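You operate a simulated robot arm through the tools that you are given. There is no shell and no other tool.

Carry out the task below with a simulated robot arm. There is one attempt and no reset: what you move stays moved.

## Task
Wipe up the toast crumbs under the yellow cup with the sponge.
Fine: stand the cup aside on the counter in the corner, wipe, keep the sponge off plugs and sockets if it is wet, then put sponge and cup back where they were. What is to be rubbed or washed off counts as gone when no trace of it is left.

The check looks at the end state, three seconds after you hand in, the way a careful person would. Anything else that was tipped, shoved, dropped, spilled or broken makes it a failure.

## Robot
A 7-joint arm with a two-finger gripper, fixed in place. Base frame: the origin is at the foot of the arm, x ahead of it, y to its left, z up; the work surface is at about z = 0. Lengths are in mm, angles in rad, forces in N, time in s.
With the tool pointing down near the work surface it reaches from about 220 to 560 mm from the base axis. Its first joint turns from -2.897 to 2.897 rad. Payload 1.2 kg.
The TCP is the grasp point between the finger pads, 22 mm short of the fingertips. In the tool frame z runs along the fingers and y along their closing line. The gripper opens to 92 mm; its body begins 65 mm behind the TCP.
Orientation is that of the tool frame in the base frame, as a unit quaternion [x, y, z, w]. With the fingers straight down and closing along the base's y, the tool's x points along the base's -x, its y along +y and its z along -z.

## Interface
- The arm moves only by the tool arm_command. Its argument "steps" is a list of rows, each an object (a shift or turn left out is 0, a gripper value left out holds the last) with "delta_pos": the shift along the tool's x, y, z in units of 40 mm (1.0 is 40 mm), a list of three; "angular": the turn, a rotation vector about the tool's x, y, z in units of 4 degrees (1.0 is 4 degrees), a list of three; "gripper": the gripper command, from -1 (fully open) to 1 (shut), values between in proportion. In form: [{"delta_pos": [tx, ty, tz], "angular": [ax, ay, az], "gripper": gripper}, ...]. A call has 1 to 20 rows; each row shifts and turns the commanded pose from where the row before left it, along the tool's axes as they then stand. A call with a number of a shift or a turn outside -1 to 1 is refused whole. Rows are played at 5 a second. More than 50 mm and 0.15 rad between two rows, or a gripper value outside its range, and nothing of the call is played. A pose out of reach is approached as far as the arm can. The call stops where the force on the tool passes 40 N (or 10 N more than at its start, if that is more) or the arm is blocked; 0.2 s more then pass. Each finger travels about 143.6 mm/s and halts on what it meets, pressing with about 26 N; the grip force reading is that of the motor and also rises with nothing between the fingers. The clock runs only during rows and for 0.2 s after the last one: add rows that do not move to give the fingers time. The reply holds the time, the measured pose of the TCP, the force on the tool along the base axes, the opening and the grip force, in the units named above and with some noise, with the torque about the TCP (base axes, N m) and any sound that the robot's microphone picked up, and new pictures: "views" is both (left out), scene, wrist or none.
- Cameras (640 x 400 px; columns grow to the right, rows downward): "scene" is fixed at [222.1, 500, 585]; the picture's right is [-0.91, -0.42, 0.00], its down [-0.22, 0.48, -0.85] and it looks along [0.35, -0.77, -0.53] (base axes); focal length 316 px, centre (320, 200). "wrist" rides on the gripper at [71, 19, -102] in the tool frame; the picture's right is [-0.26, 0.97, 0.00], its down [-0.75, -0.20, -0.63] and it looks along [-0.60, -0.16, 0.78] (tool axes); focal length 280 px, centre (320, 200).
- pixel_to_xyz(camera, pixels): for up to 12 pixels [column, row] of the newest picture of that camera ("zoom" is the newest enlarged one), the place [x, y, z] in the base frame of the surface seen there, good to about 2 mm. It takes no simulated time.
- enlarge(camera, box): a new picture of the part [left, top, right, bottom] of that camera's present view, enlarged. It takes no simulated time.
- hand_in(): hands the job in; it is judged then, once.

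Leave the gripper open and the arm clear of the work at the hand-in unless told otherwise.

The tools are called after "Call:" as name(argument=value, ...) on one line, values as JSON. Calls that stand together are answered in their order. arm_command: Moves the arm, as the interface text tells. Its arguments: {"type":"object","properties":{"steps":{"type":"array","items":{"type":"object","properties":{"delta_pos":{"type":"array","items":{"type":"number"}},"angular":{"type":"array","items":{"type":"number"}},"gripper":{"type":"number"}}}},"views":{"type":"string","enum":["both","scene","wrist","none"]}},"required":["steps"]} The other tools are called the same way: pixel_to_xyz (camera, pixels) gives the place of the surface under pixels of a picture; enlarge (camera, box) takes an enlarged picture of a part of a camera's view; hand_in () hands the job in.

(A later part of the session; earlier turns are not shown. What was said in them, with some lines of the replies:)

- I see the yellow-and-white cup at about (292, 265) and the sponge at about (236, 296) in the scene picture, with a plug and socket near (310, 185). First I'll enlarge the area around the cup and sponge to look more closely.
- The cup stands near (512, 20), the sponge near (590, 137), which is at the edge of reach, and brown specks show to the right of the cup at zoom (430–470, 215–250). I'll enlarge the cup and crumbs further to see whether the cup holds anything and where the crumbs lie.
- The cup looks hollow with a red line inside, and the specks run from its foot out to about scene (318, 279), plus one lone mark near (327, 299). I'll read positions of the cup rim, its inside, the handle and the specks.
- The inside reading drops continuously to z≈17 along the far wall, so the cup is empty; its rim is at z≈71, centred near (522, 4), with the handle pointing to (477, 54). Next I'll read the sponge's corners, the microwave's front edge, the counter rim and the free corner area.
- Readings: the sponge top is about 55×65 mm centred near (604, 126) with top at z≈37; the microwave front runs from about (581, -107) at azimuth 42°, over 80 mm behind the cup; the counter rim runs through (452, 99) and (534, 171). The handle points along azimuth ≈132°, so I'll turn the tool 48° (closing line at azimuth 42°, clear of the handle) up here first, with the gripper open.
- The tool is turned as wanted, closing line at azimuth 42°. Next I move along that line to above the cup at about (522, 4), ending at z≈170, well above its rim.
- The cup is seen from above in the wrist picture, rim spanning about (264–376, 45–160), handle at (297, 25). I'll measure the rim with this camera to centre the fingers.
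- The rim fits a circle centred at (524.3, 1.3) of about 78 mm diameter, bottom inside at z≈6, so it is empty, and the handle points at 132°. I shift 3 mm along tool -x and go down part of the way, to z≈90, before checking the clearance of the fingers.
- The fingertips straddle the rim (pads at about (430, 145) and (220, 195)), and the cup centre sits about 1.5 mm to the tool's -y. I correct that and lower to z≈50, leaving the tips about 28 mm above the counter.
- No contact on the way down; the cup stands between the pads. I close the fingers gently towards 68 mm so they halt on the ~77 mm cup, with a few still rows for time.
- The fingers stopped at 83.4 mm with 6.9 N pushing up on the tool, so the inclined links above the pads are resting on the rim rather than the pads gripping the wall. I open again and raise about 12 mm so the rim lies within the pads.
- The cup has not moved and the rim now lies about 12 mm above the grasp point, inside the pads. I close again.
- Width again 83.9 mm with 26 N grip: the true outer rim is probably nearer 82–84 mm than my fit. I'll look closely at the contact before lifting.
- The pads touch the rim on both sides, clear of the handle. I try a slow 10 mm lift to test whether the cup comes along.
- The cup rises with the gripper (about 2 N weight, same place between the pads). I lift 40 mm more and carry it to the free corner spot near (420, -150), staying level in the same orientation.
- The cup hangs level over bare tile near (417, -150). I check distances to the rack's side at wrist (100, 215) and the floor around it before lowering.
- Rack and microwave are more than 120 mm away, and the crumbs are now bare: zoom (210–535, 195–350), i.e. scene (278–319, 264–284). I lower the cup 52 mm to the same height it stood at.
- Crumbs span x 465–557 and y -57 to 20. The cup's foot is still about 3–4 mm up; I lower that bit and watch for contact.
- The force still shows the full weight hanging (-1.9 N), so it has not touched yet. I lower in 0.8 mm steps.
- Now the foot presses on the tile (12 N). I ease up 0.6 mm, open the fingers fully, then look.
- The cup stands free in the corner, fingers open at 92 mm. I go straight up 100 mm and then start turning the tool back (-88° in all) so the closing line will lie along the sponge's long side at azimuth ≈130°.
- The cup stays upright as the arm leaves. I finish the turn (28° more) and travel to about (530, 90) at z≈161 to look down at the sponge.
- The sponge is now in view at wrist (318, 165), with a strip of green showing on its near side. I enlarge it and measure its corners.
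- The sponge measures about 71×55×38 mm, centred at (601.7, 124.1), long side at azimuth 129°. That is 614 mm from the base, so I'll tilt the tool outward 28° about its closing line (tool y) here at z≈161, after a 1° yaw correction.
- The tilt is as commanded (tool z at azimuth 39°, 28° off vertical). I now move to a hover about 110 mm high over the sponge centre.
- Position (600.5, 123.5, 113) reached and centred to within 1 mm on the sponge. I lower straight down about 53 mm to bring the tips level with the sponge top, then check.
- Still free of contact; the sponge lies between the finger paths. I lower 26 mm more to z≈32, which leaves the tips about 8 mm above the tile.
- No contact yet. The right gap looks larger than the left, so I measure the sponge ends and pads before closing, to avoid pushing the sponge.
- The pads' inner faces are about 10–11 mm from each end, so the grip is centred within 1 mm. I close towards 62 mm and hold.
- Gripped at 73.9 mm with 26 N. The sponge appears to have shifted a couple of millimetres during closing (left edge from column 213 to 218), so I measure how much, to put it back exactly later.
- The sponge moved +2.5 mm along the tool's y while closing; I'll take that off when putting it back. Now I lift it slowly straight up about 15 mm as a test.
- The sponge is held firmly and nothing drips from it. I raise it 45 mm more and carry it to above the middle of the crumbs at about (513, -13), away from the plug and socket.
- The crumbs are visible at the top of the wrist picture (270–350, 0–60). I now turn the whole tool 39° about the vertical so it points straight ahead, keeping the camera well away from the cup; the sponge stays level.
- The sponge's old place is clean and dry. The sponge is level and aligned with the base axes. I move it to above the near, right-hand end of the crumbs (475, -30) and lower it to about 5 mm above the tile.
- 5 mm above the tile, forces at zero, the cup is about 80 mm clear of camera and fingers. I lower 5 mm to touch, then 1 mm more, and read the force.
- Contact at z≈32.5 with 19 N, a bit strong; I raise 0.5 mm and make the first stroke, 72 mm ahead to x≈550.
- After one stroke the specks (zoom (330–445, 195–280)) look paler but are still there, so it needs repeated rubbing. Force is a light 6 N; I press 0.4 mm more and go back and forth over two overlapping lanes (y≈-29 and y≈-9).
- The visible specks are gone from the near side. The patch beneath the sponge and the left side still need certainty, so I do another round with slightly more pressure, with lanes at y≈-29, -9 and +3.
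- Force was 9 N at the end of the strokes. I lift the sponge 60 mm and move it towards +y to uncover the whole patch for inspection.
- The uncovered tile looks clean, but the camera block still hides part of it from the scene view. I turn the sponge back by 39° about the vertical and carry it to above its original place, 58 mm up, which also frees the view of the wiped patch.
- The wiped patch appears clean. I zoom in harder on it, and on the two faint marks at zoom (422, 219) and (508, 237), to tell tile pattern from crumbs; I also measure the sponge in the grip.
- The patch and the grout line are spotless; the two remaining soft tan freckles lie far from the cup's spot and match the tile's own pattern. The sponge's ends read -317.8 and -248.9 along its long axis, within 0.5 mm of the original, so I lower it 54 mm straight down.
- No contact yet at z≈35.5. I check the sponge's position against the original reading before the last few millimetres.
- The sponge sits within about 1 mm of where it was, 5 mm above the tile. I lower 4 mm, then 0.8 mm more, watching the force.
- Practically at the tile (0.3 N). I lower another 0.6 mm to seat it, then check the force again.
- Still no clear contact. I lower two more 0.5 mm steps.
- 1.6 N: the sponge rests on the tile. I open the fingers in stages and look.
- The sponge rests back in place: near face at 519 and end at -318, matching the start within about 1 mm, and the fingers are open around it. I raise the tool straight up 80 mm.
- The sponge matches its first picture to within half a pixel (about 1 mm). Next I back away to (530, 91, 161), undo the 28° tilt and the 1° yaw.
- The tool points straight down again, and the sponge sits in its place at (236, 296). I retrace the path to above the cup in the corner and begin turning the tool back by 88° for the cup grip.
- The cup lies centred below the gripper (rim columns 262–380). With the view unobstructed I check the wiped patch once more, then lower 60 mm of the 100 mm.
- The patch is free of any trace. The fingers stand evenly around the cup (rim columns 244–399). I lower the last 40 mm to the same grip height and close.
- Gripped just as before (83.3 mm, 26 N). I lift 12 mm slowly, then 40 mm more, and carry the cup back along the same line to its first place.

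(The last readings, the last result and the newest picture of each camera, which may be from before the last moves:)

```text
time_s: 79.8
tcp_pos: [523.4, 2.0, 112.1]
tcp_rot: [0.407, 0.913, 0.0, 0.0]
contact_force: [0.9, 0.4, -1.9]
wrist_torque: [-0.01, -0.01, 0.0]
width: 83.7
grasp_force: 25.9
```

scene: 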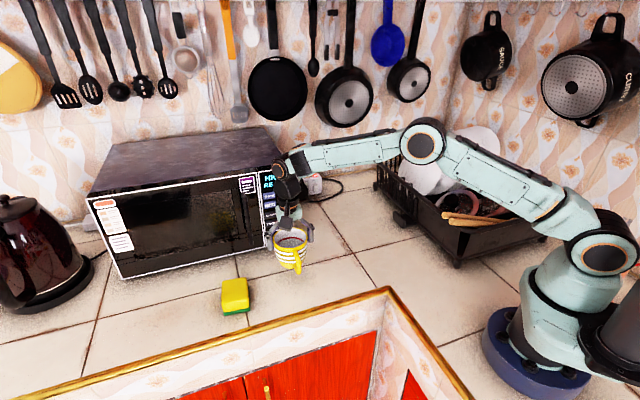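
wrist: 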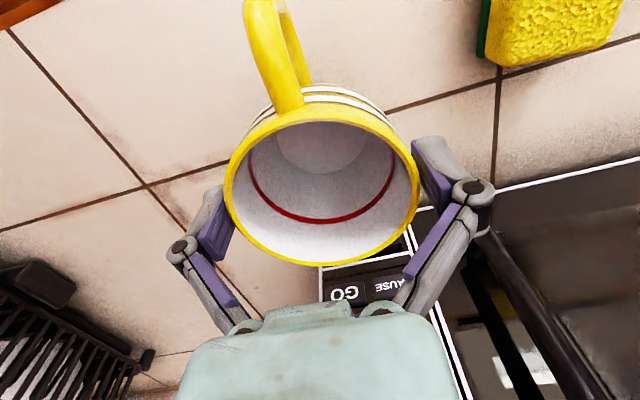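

The cup hangs level above its old place at (523, 2). I lower 50 mm, leaving about 2 mm.

Call:
arm_command(steps=[{"delta_pos": [0, 0, 0.4]}, {"delta_pos": [0, 0, 0.4]}, {"delta_pos": [0, 0, 0.3]}, {"delta_pos": [0, 0, 0.14]}, {}, {}], views="both")

Call:
enlarge(camera="scene", box=[268, 240, 332, 280])

Call:
enlarge(camera="scene", box=[260, 260, 340, 310])

```text
time_s: 81.2
tcp_pos: [523.5, 2.6, 63.6]
tcp_rot: [0.407, 0.914, 0.0, 0.001]
contact_force: [0.4, 1.0, -2.1]
wrist_torque: [0.0, -0.01, -0.02]
width: 83.6
grasp_force: 26.2
```

scene: 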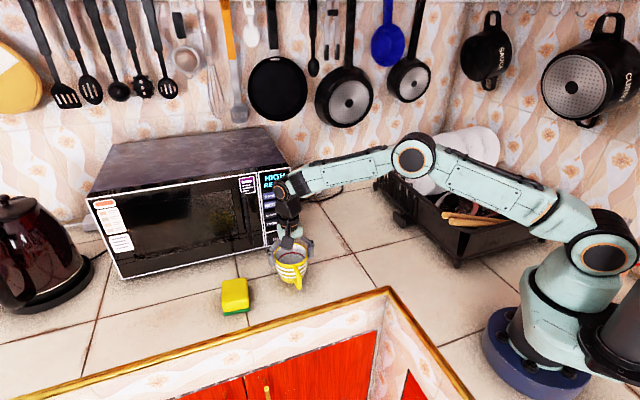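
wrist: 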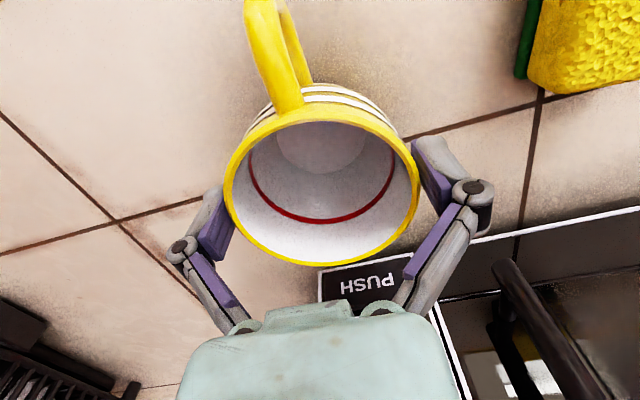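

```text
10.00 times, centred on (300, 260) of scene
```

zoom: 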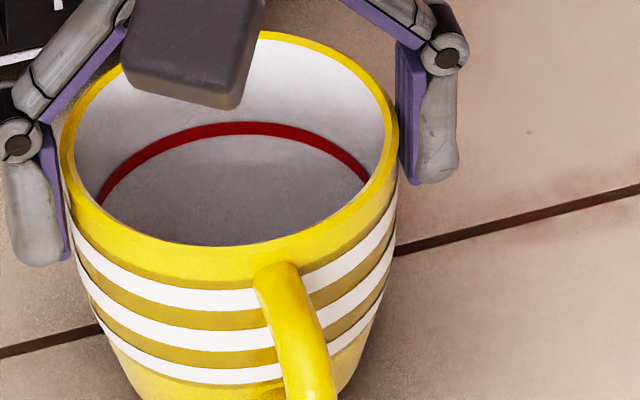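

```text
8.00 times, centred on (300, 285) of scene
```

zoom: 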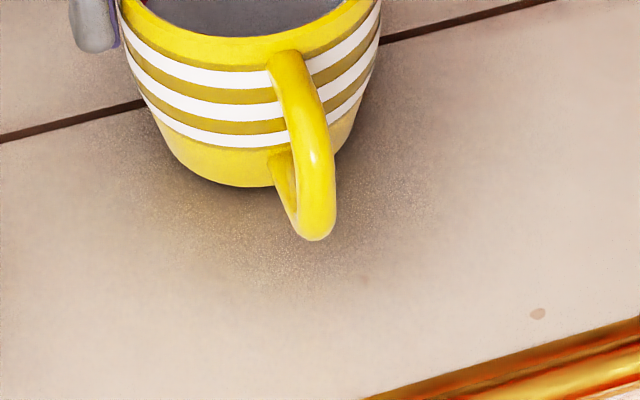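

Against the first picture the cup is about 5 zoom pixels left (≈1.2 mm along the tool's +y) and 6 up (it is still 2 mm above the tile). I shift 1.2 mm along -y and lower in small steps until it touches.

Call:
arm_command(steps=[{"delta_pos": [0, -0.03, 0.02]}, {}, {"delta_pos": [0, 0, 0.02]}, {}, {}], views="none")

```text
time_s: 82.4
tcp_pos: [522.0, 0.7, 61.8]
tcp_rot: [0.407, 0.914, 0.0, 0.0]
contact_force: [-0.5, -0.4, -2.4]
wrist_torque: [-0.01, -0.03, 0.02]
width: 83.7
grasp_force: 25.7
```

The cup still hangs freely (-2.4 N). I lower two more 0.6 mm steps.

Call:
arm_command(steps=[{"delta_pos": [0, 0, 0.015]}, {}, {"delta_pos": [0, 0, 0.015]}, {}, {}], views="none")

```text
time_s: 83.6
tcp_pos: [522.4, 1.1, 61.7]
tcp_rot: [0.407, 0.913, 0.001, 0.0]
contact_force: [-0.2, -1.2, 13.3]
wrist_torque: [-0.05, -0.01, -0.08]
width: 83.7
grasp_force: 25.9
```

It touches now (13 N). I ease up 0.5 mm and compare the view with the original before letting go.

Call:
arm_command(steps=[{"delta_pos": [0, 0, -0.012]}, {}, {}], views="scene")

Call:
enlarge(camera="scene", box=[268, 240, 332, 280])

Call:
enlarge(camera="scene", box=[260, 260, 340, 310])

```text
time_s: 84.4
tcp_pos: [522.1, 1.4, 60.8]
tcp_rot: [0.407, 0.913, 0.0, 0.0]
contact_force: [3.1, -2.1, 6.8]
wrist_torque: [-0.14, -0.41, -0.05]
width: 83.5
grasp_force: 26.1
```

scene: 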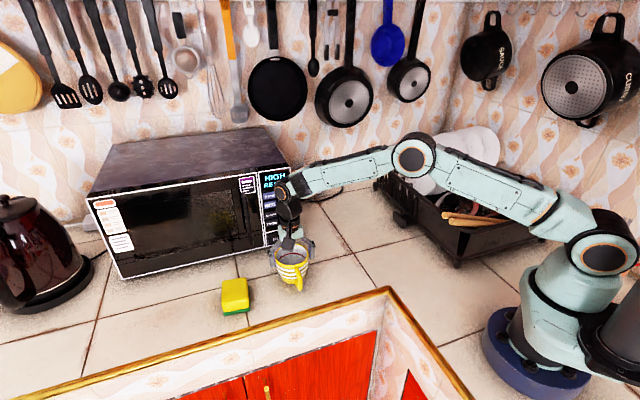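

```text
10.00 times, centred on (300, 260) of scene
```

zoom: 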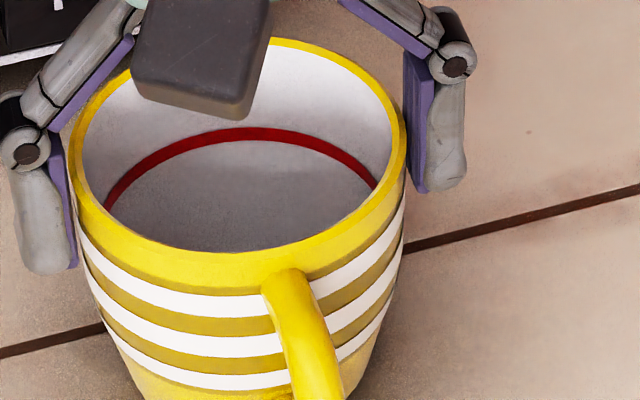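

```text
8.00 times, centred on (300, 285) of scene
```

zoom: 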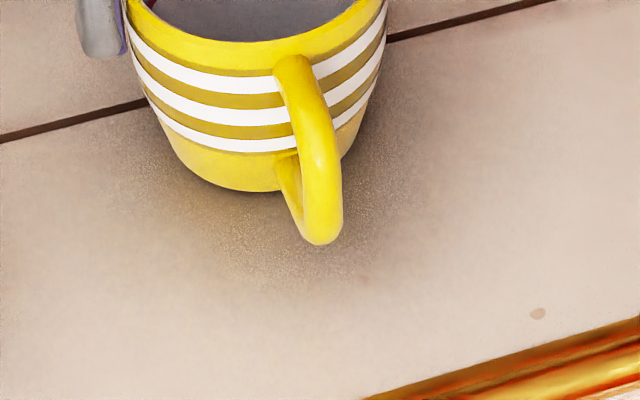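

The cup now matches the first picture to within about half a pixel (≈1 mm). I open the fingers in stages.

Call:
arm_command(steps=[{"gripper": -0.85}, {}, {"gripper": -1}, {}, {}], views="both")

```text
time_s: 85.6
tcp_pos: [521.1, 1.8, 60.4]
tcp_rot: [0.407, 0.913, 0.0, 0.0]
contact_force: [0.7, 0.7, -0.5]
wrist_torque: [0.01, 0.0, 0.01]
width: 91.8
grasp_force: 0.0
```

scene: 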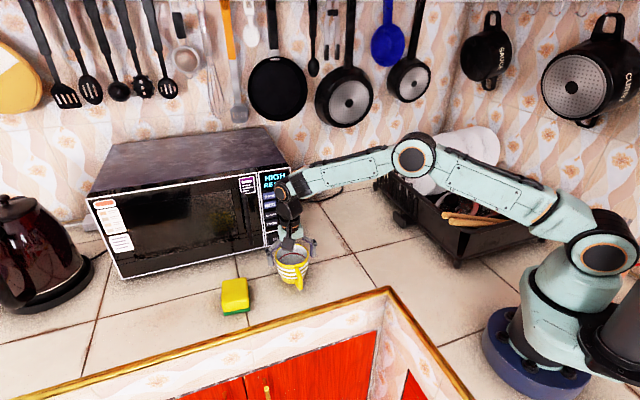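
wrist: 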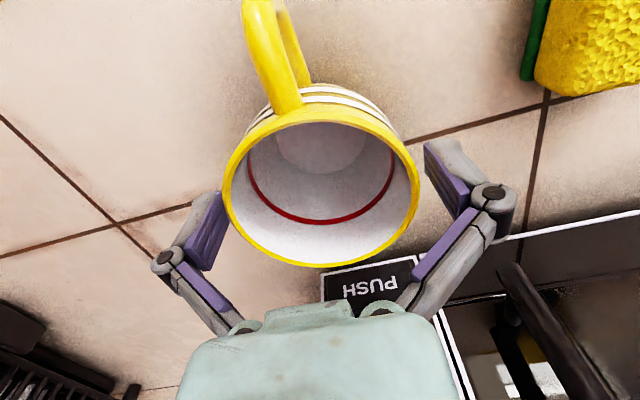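

The fingers are open at 92 mm with no contact and the cup stands. I rise straight up 100 mm, then look at the whole place again.

Call:
arm_command(steps=[{"delta_pos": [0, 0, -0.3]}, {"delta_pos": [0, 0, -0.5]}, {"delta_pos": [0, 0, -0.8]}, {"delta_pos": [0, 0, -0.9]}, {}, {}], views="both")

Call:
enlarge(camera="scene", box=[268, 240, 332, 280])

Call:
enlarge(camera="scene", box=[260, 260, 340, 310])

Call:
enlarge(camera="scene", box=[204, 270, 268, 310])

```text
time_s: 87.0
tcp_pos: [522.3, 2.8, 160.7]
tcp_rot: [0.407, 0.914, 0.001, 0.0]
contact_force: [0.6, 0.2, 0.2]
wrist_torque: [0.01, 0.01, 0.0]
width: 91.9
grasp_force: 0.1
```

scene: 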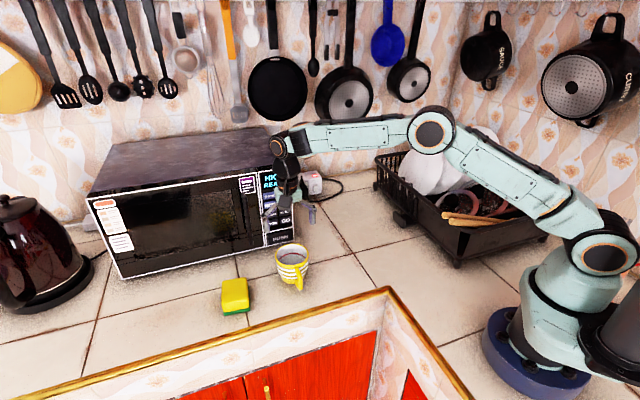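
wrist: 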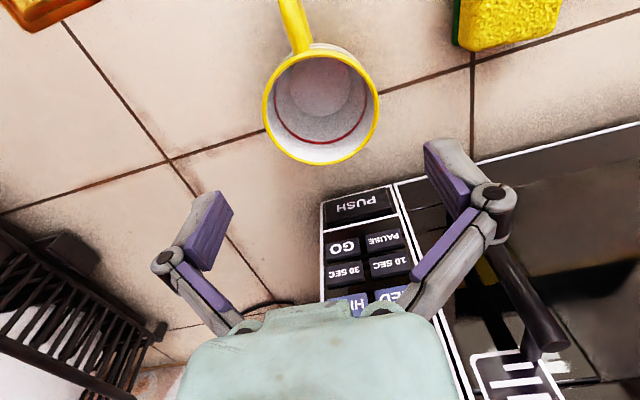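

```text
10.00 times, centred on (300, 260) of scene
```

zoom: 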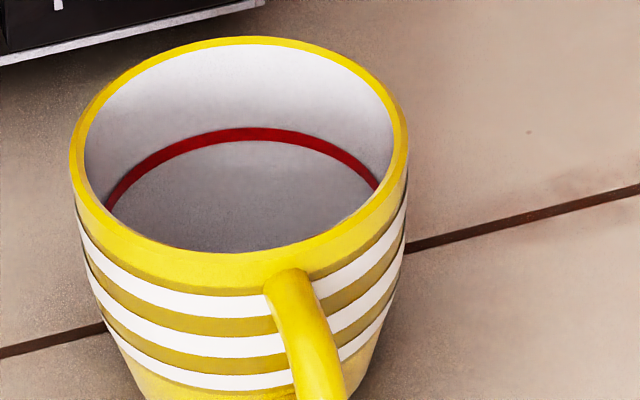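

```text
8.00 times, centred on (300, 285) of scene
```

zoom: 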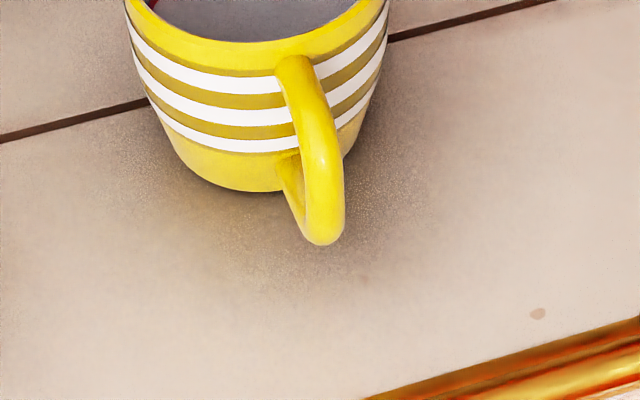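

```text
10.00 times, centred on (236, 290) of scene
```

zoom: 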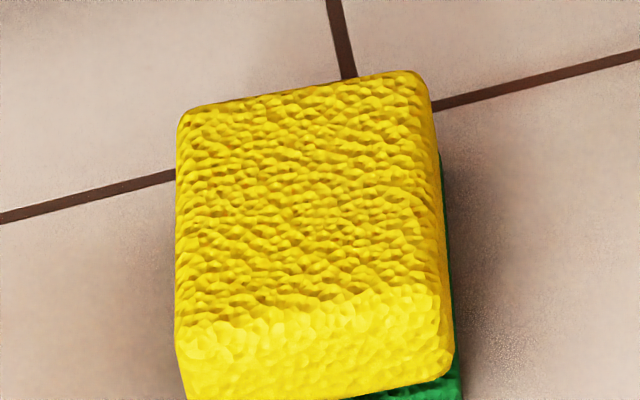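

Cup and sponge match their first pictures to within about 1 mm, and no specks remain around the cup. I withdraw the arm along its first path to the starting area and turn the tool back, gripper open.

Call:
arm_command(steps=[{"delta_pos": [0.072, -0.8, -0.4]}, {"delta_pos": [0.072, -0.8, -0.4]}, {"delta_pos": [0.072, -0.8, -0.4]}, {"delta_pos": [0.072, -0.8, -0.4]}, {"delta_pos": [0.072, -0.8, -0.3]}, {"delta_pos": [0.072, -0.8, -0.2]}, {"delta_pos": [0.072, -0.8, 0]}, {"angular": [0, 0, -1]}, {"angular": [0, 0, -1]}, {"angular": [0, 0, -1]}, {"angular": [0, 0, -1]}, {"angular": [0, 0, -1]}, {"angular": [0, 0, -1]}, {"angular": [0, 0, -1]}, {"angular": [0, 0, -1]}, {"angular": [0, 0, -1]}, {"angular": [0, 0, -1]}, {"angular": [0, 0, -1]}, {"angular": [0, 0, -1]}, {}], views="both")

Call:
enlarge(camera="scene", box=[200, 220, 360, 320])

```text
time_s: 91.2
tcp_pos: [342.0, -133.3, 245.0]
tcp_rot: [-0.001, 1.0, 0.0, 0.0]
contact_force: [0.0, -0.2, 0.1]
wrist_torque: [0.01, -0.03, -0.01]
width: 92.1
grasp_force: 0.1
```

scene: 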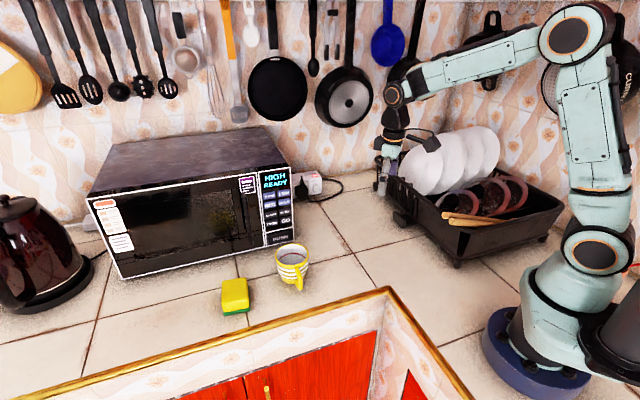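
wrist: 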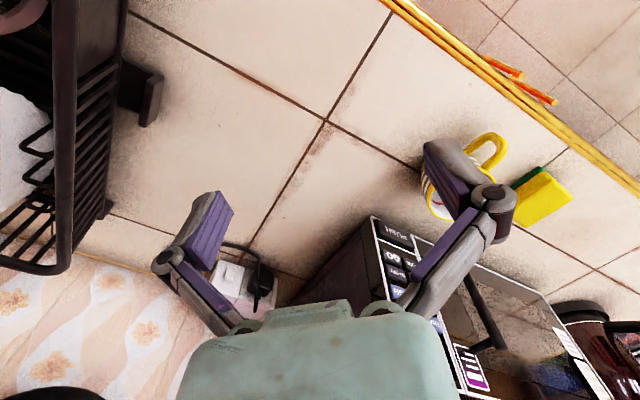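

```text
4.00 times, centred on (280, 270) of scene
```

zoom: 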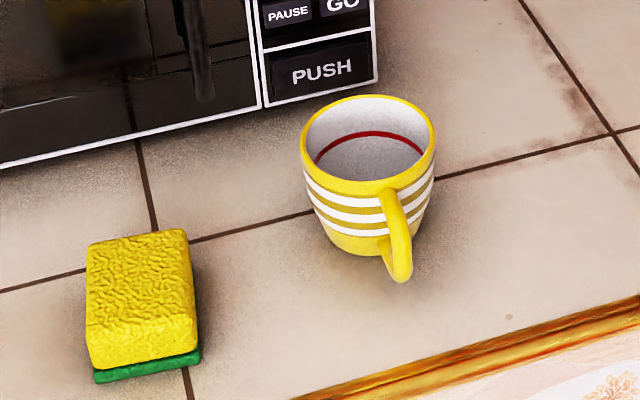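

The arm is back at its starting pose with the gripper open. The cup and sponge stand where they were, the crumbs are gone, and the plug, socket, microwave and rack were not touched. I hand the job in.

Call:
hand_in()

```text
The job is handed in.
```

The toast crumbs under the yellow cup are wiped up, and I've handed the job in. Close-up pictures of the bare spot after wiping showed no trace on the tile or the grout line.

- **Cup:** I stood it in the corner while wiping, then put it back upright with its handle the same way. It is within about 1 mm of where it was.
- **Sponge:** it is back in its place, also within about 1 mm. It left no wet mark, and I kept it well away from the plug and socket.
- **Other marks:** two faint tan freckles near the counter rim are still there. They are away from the cup's spot and look like part of the tile, so I left them.

Nothing else was touched. The arm is back at its starting position with the gripper open.
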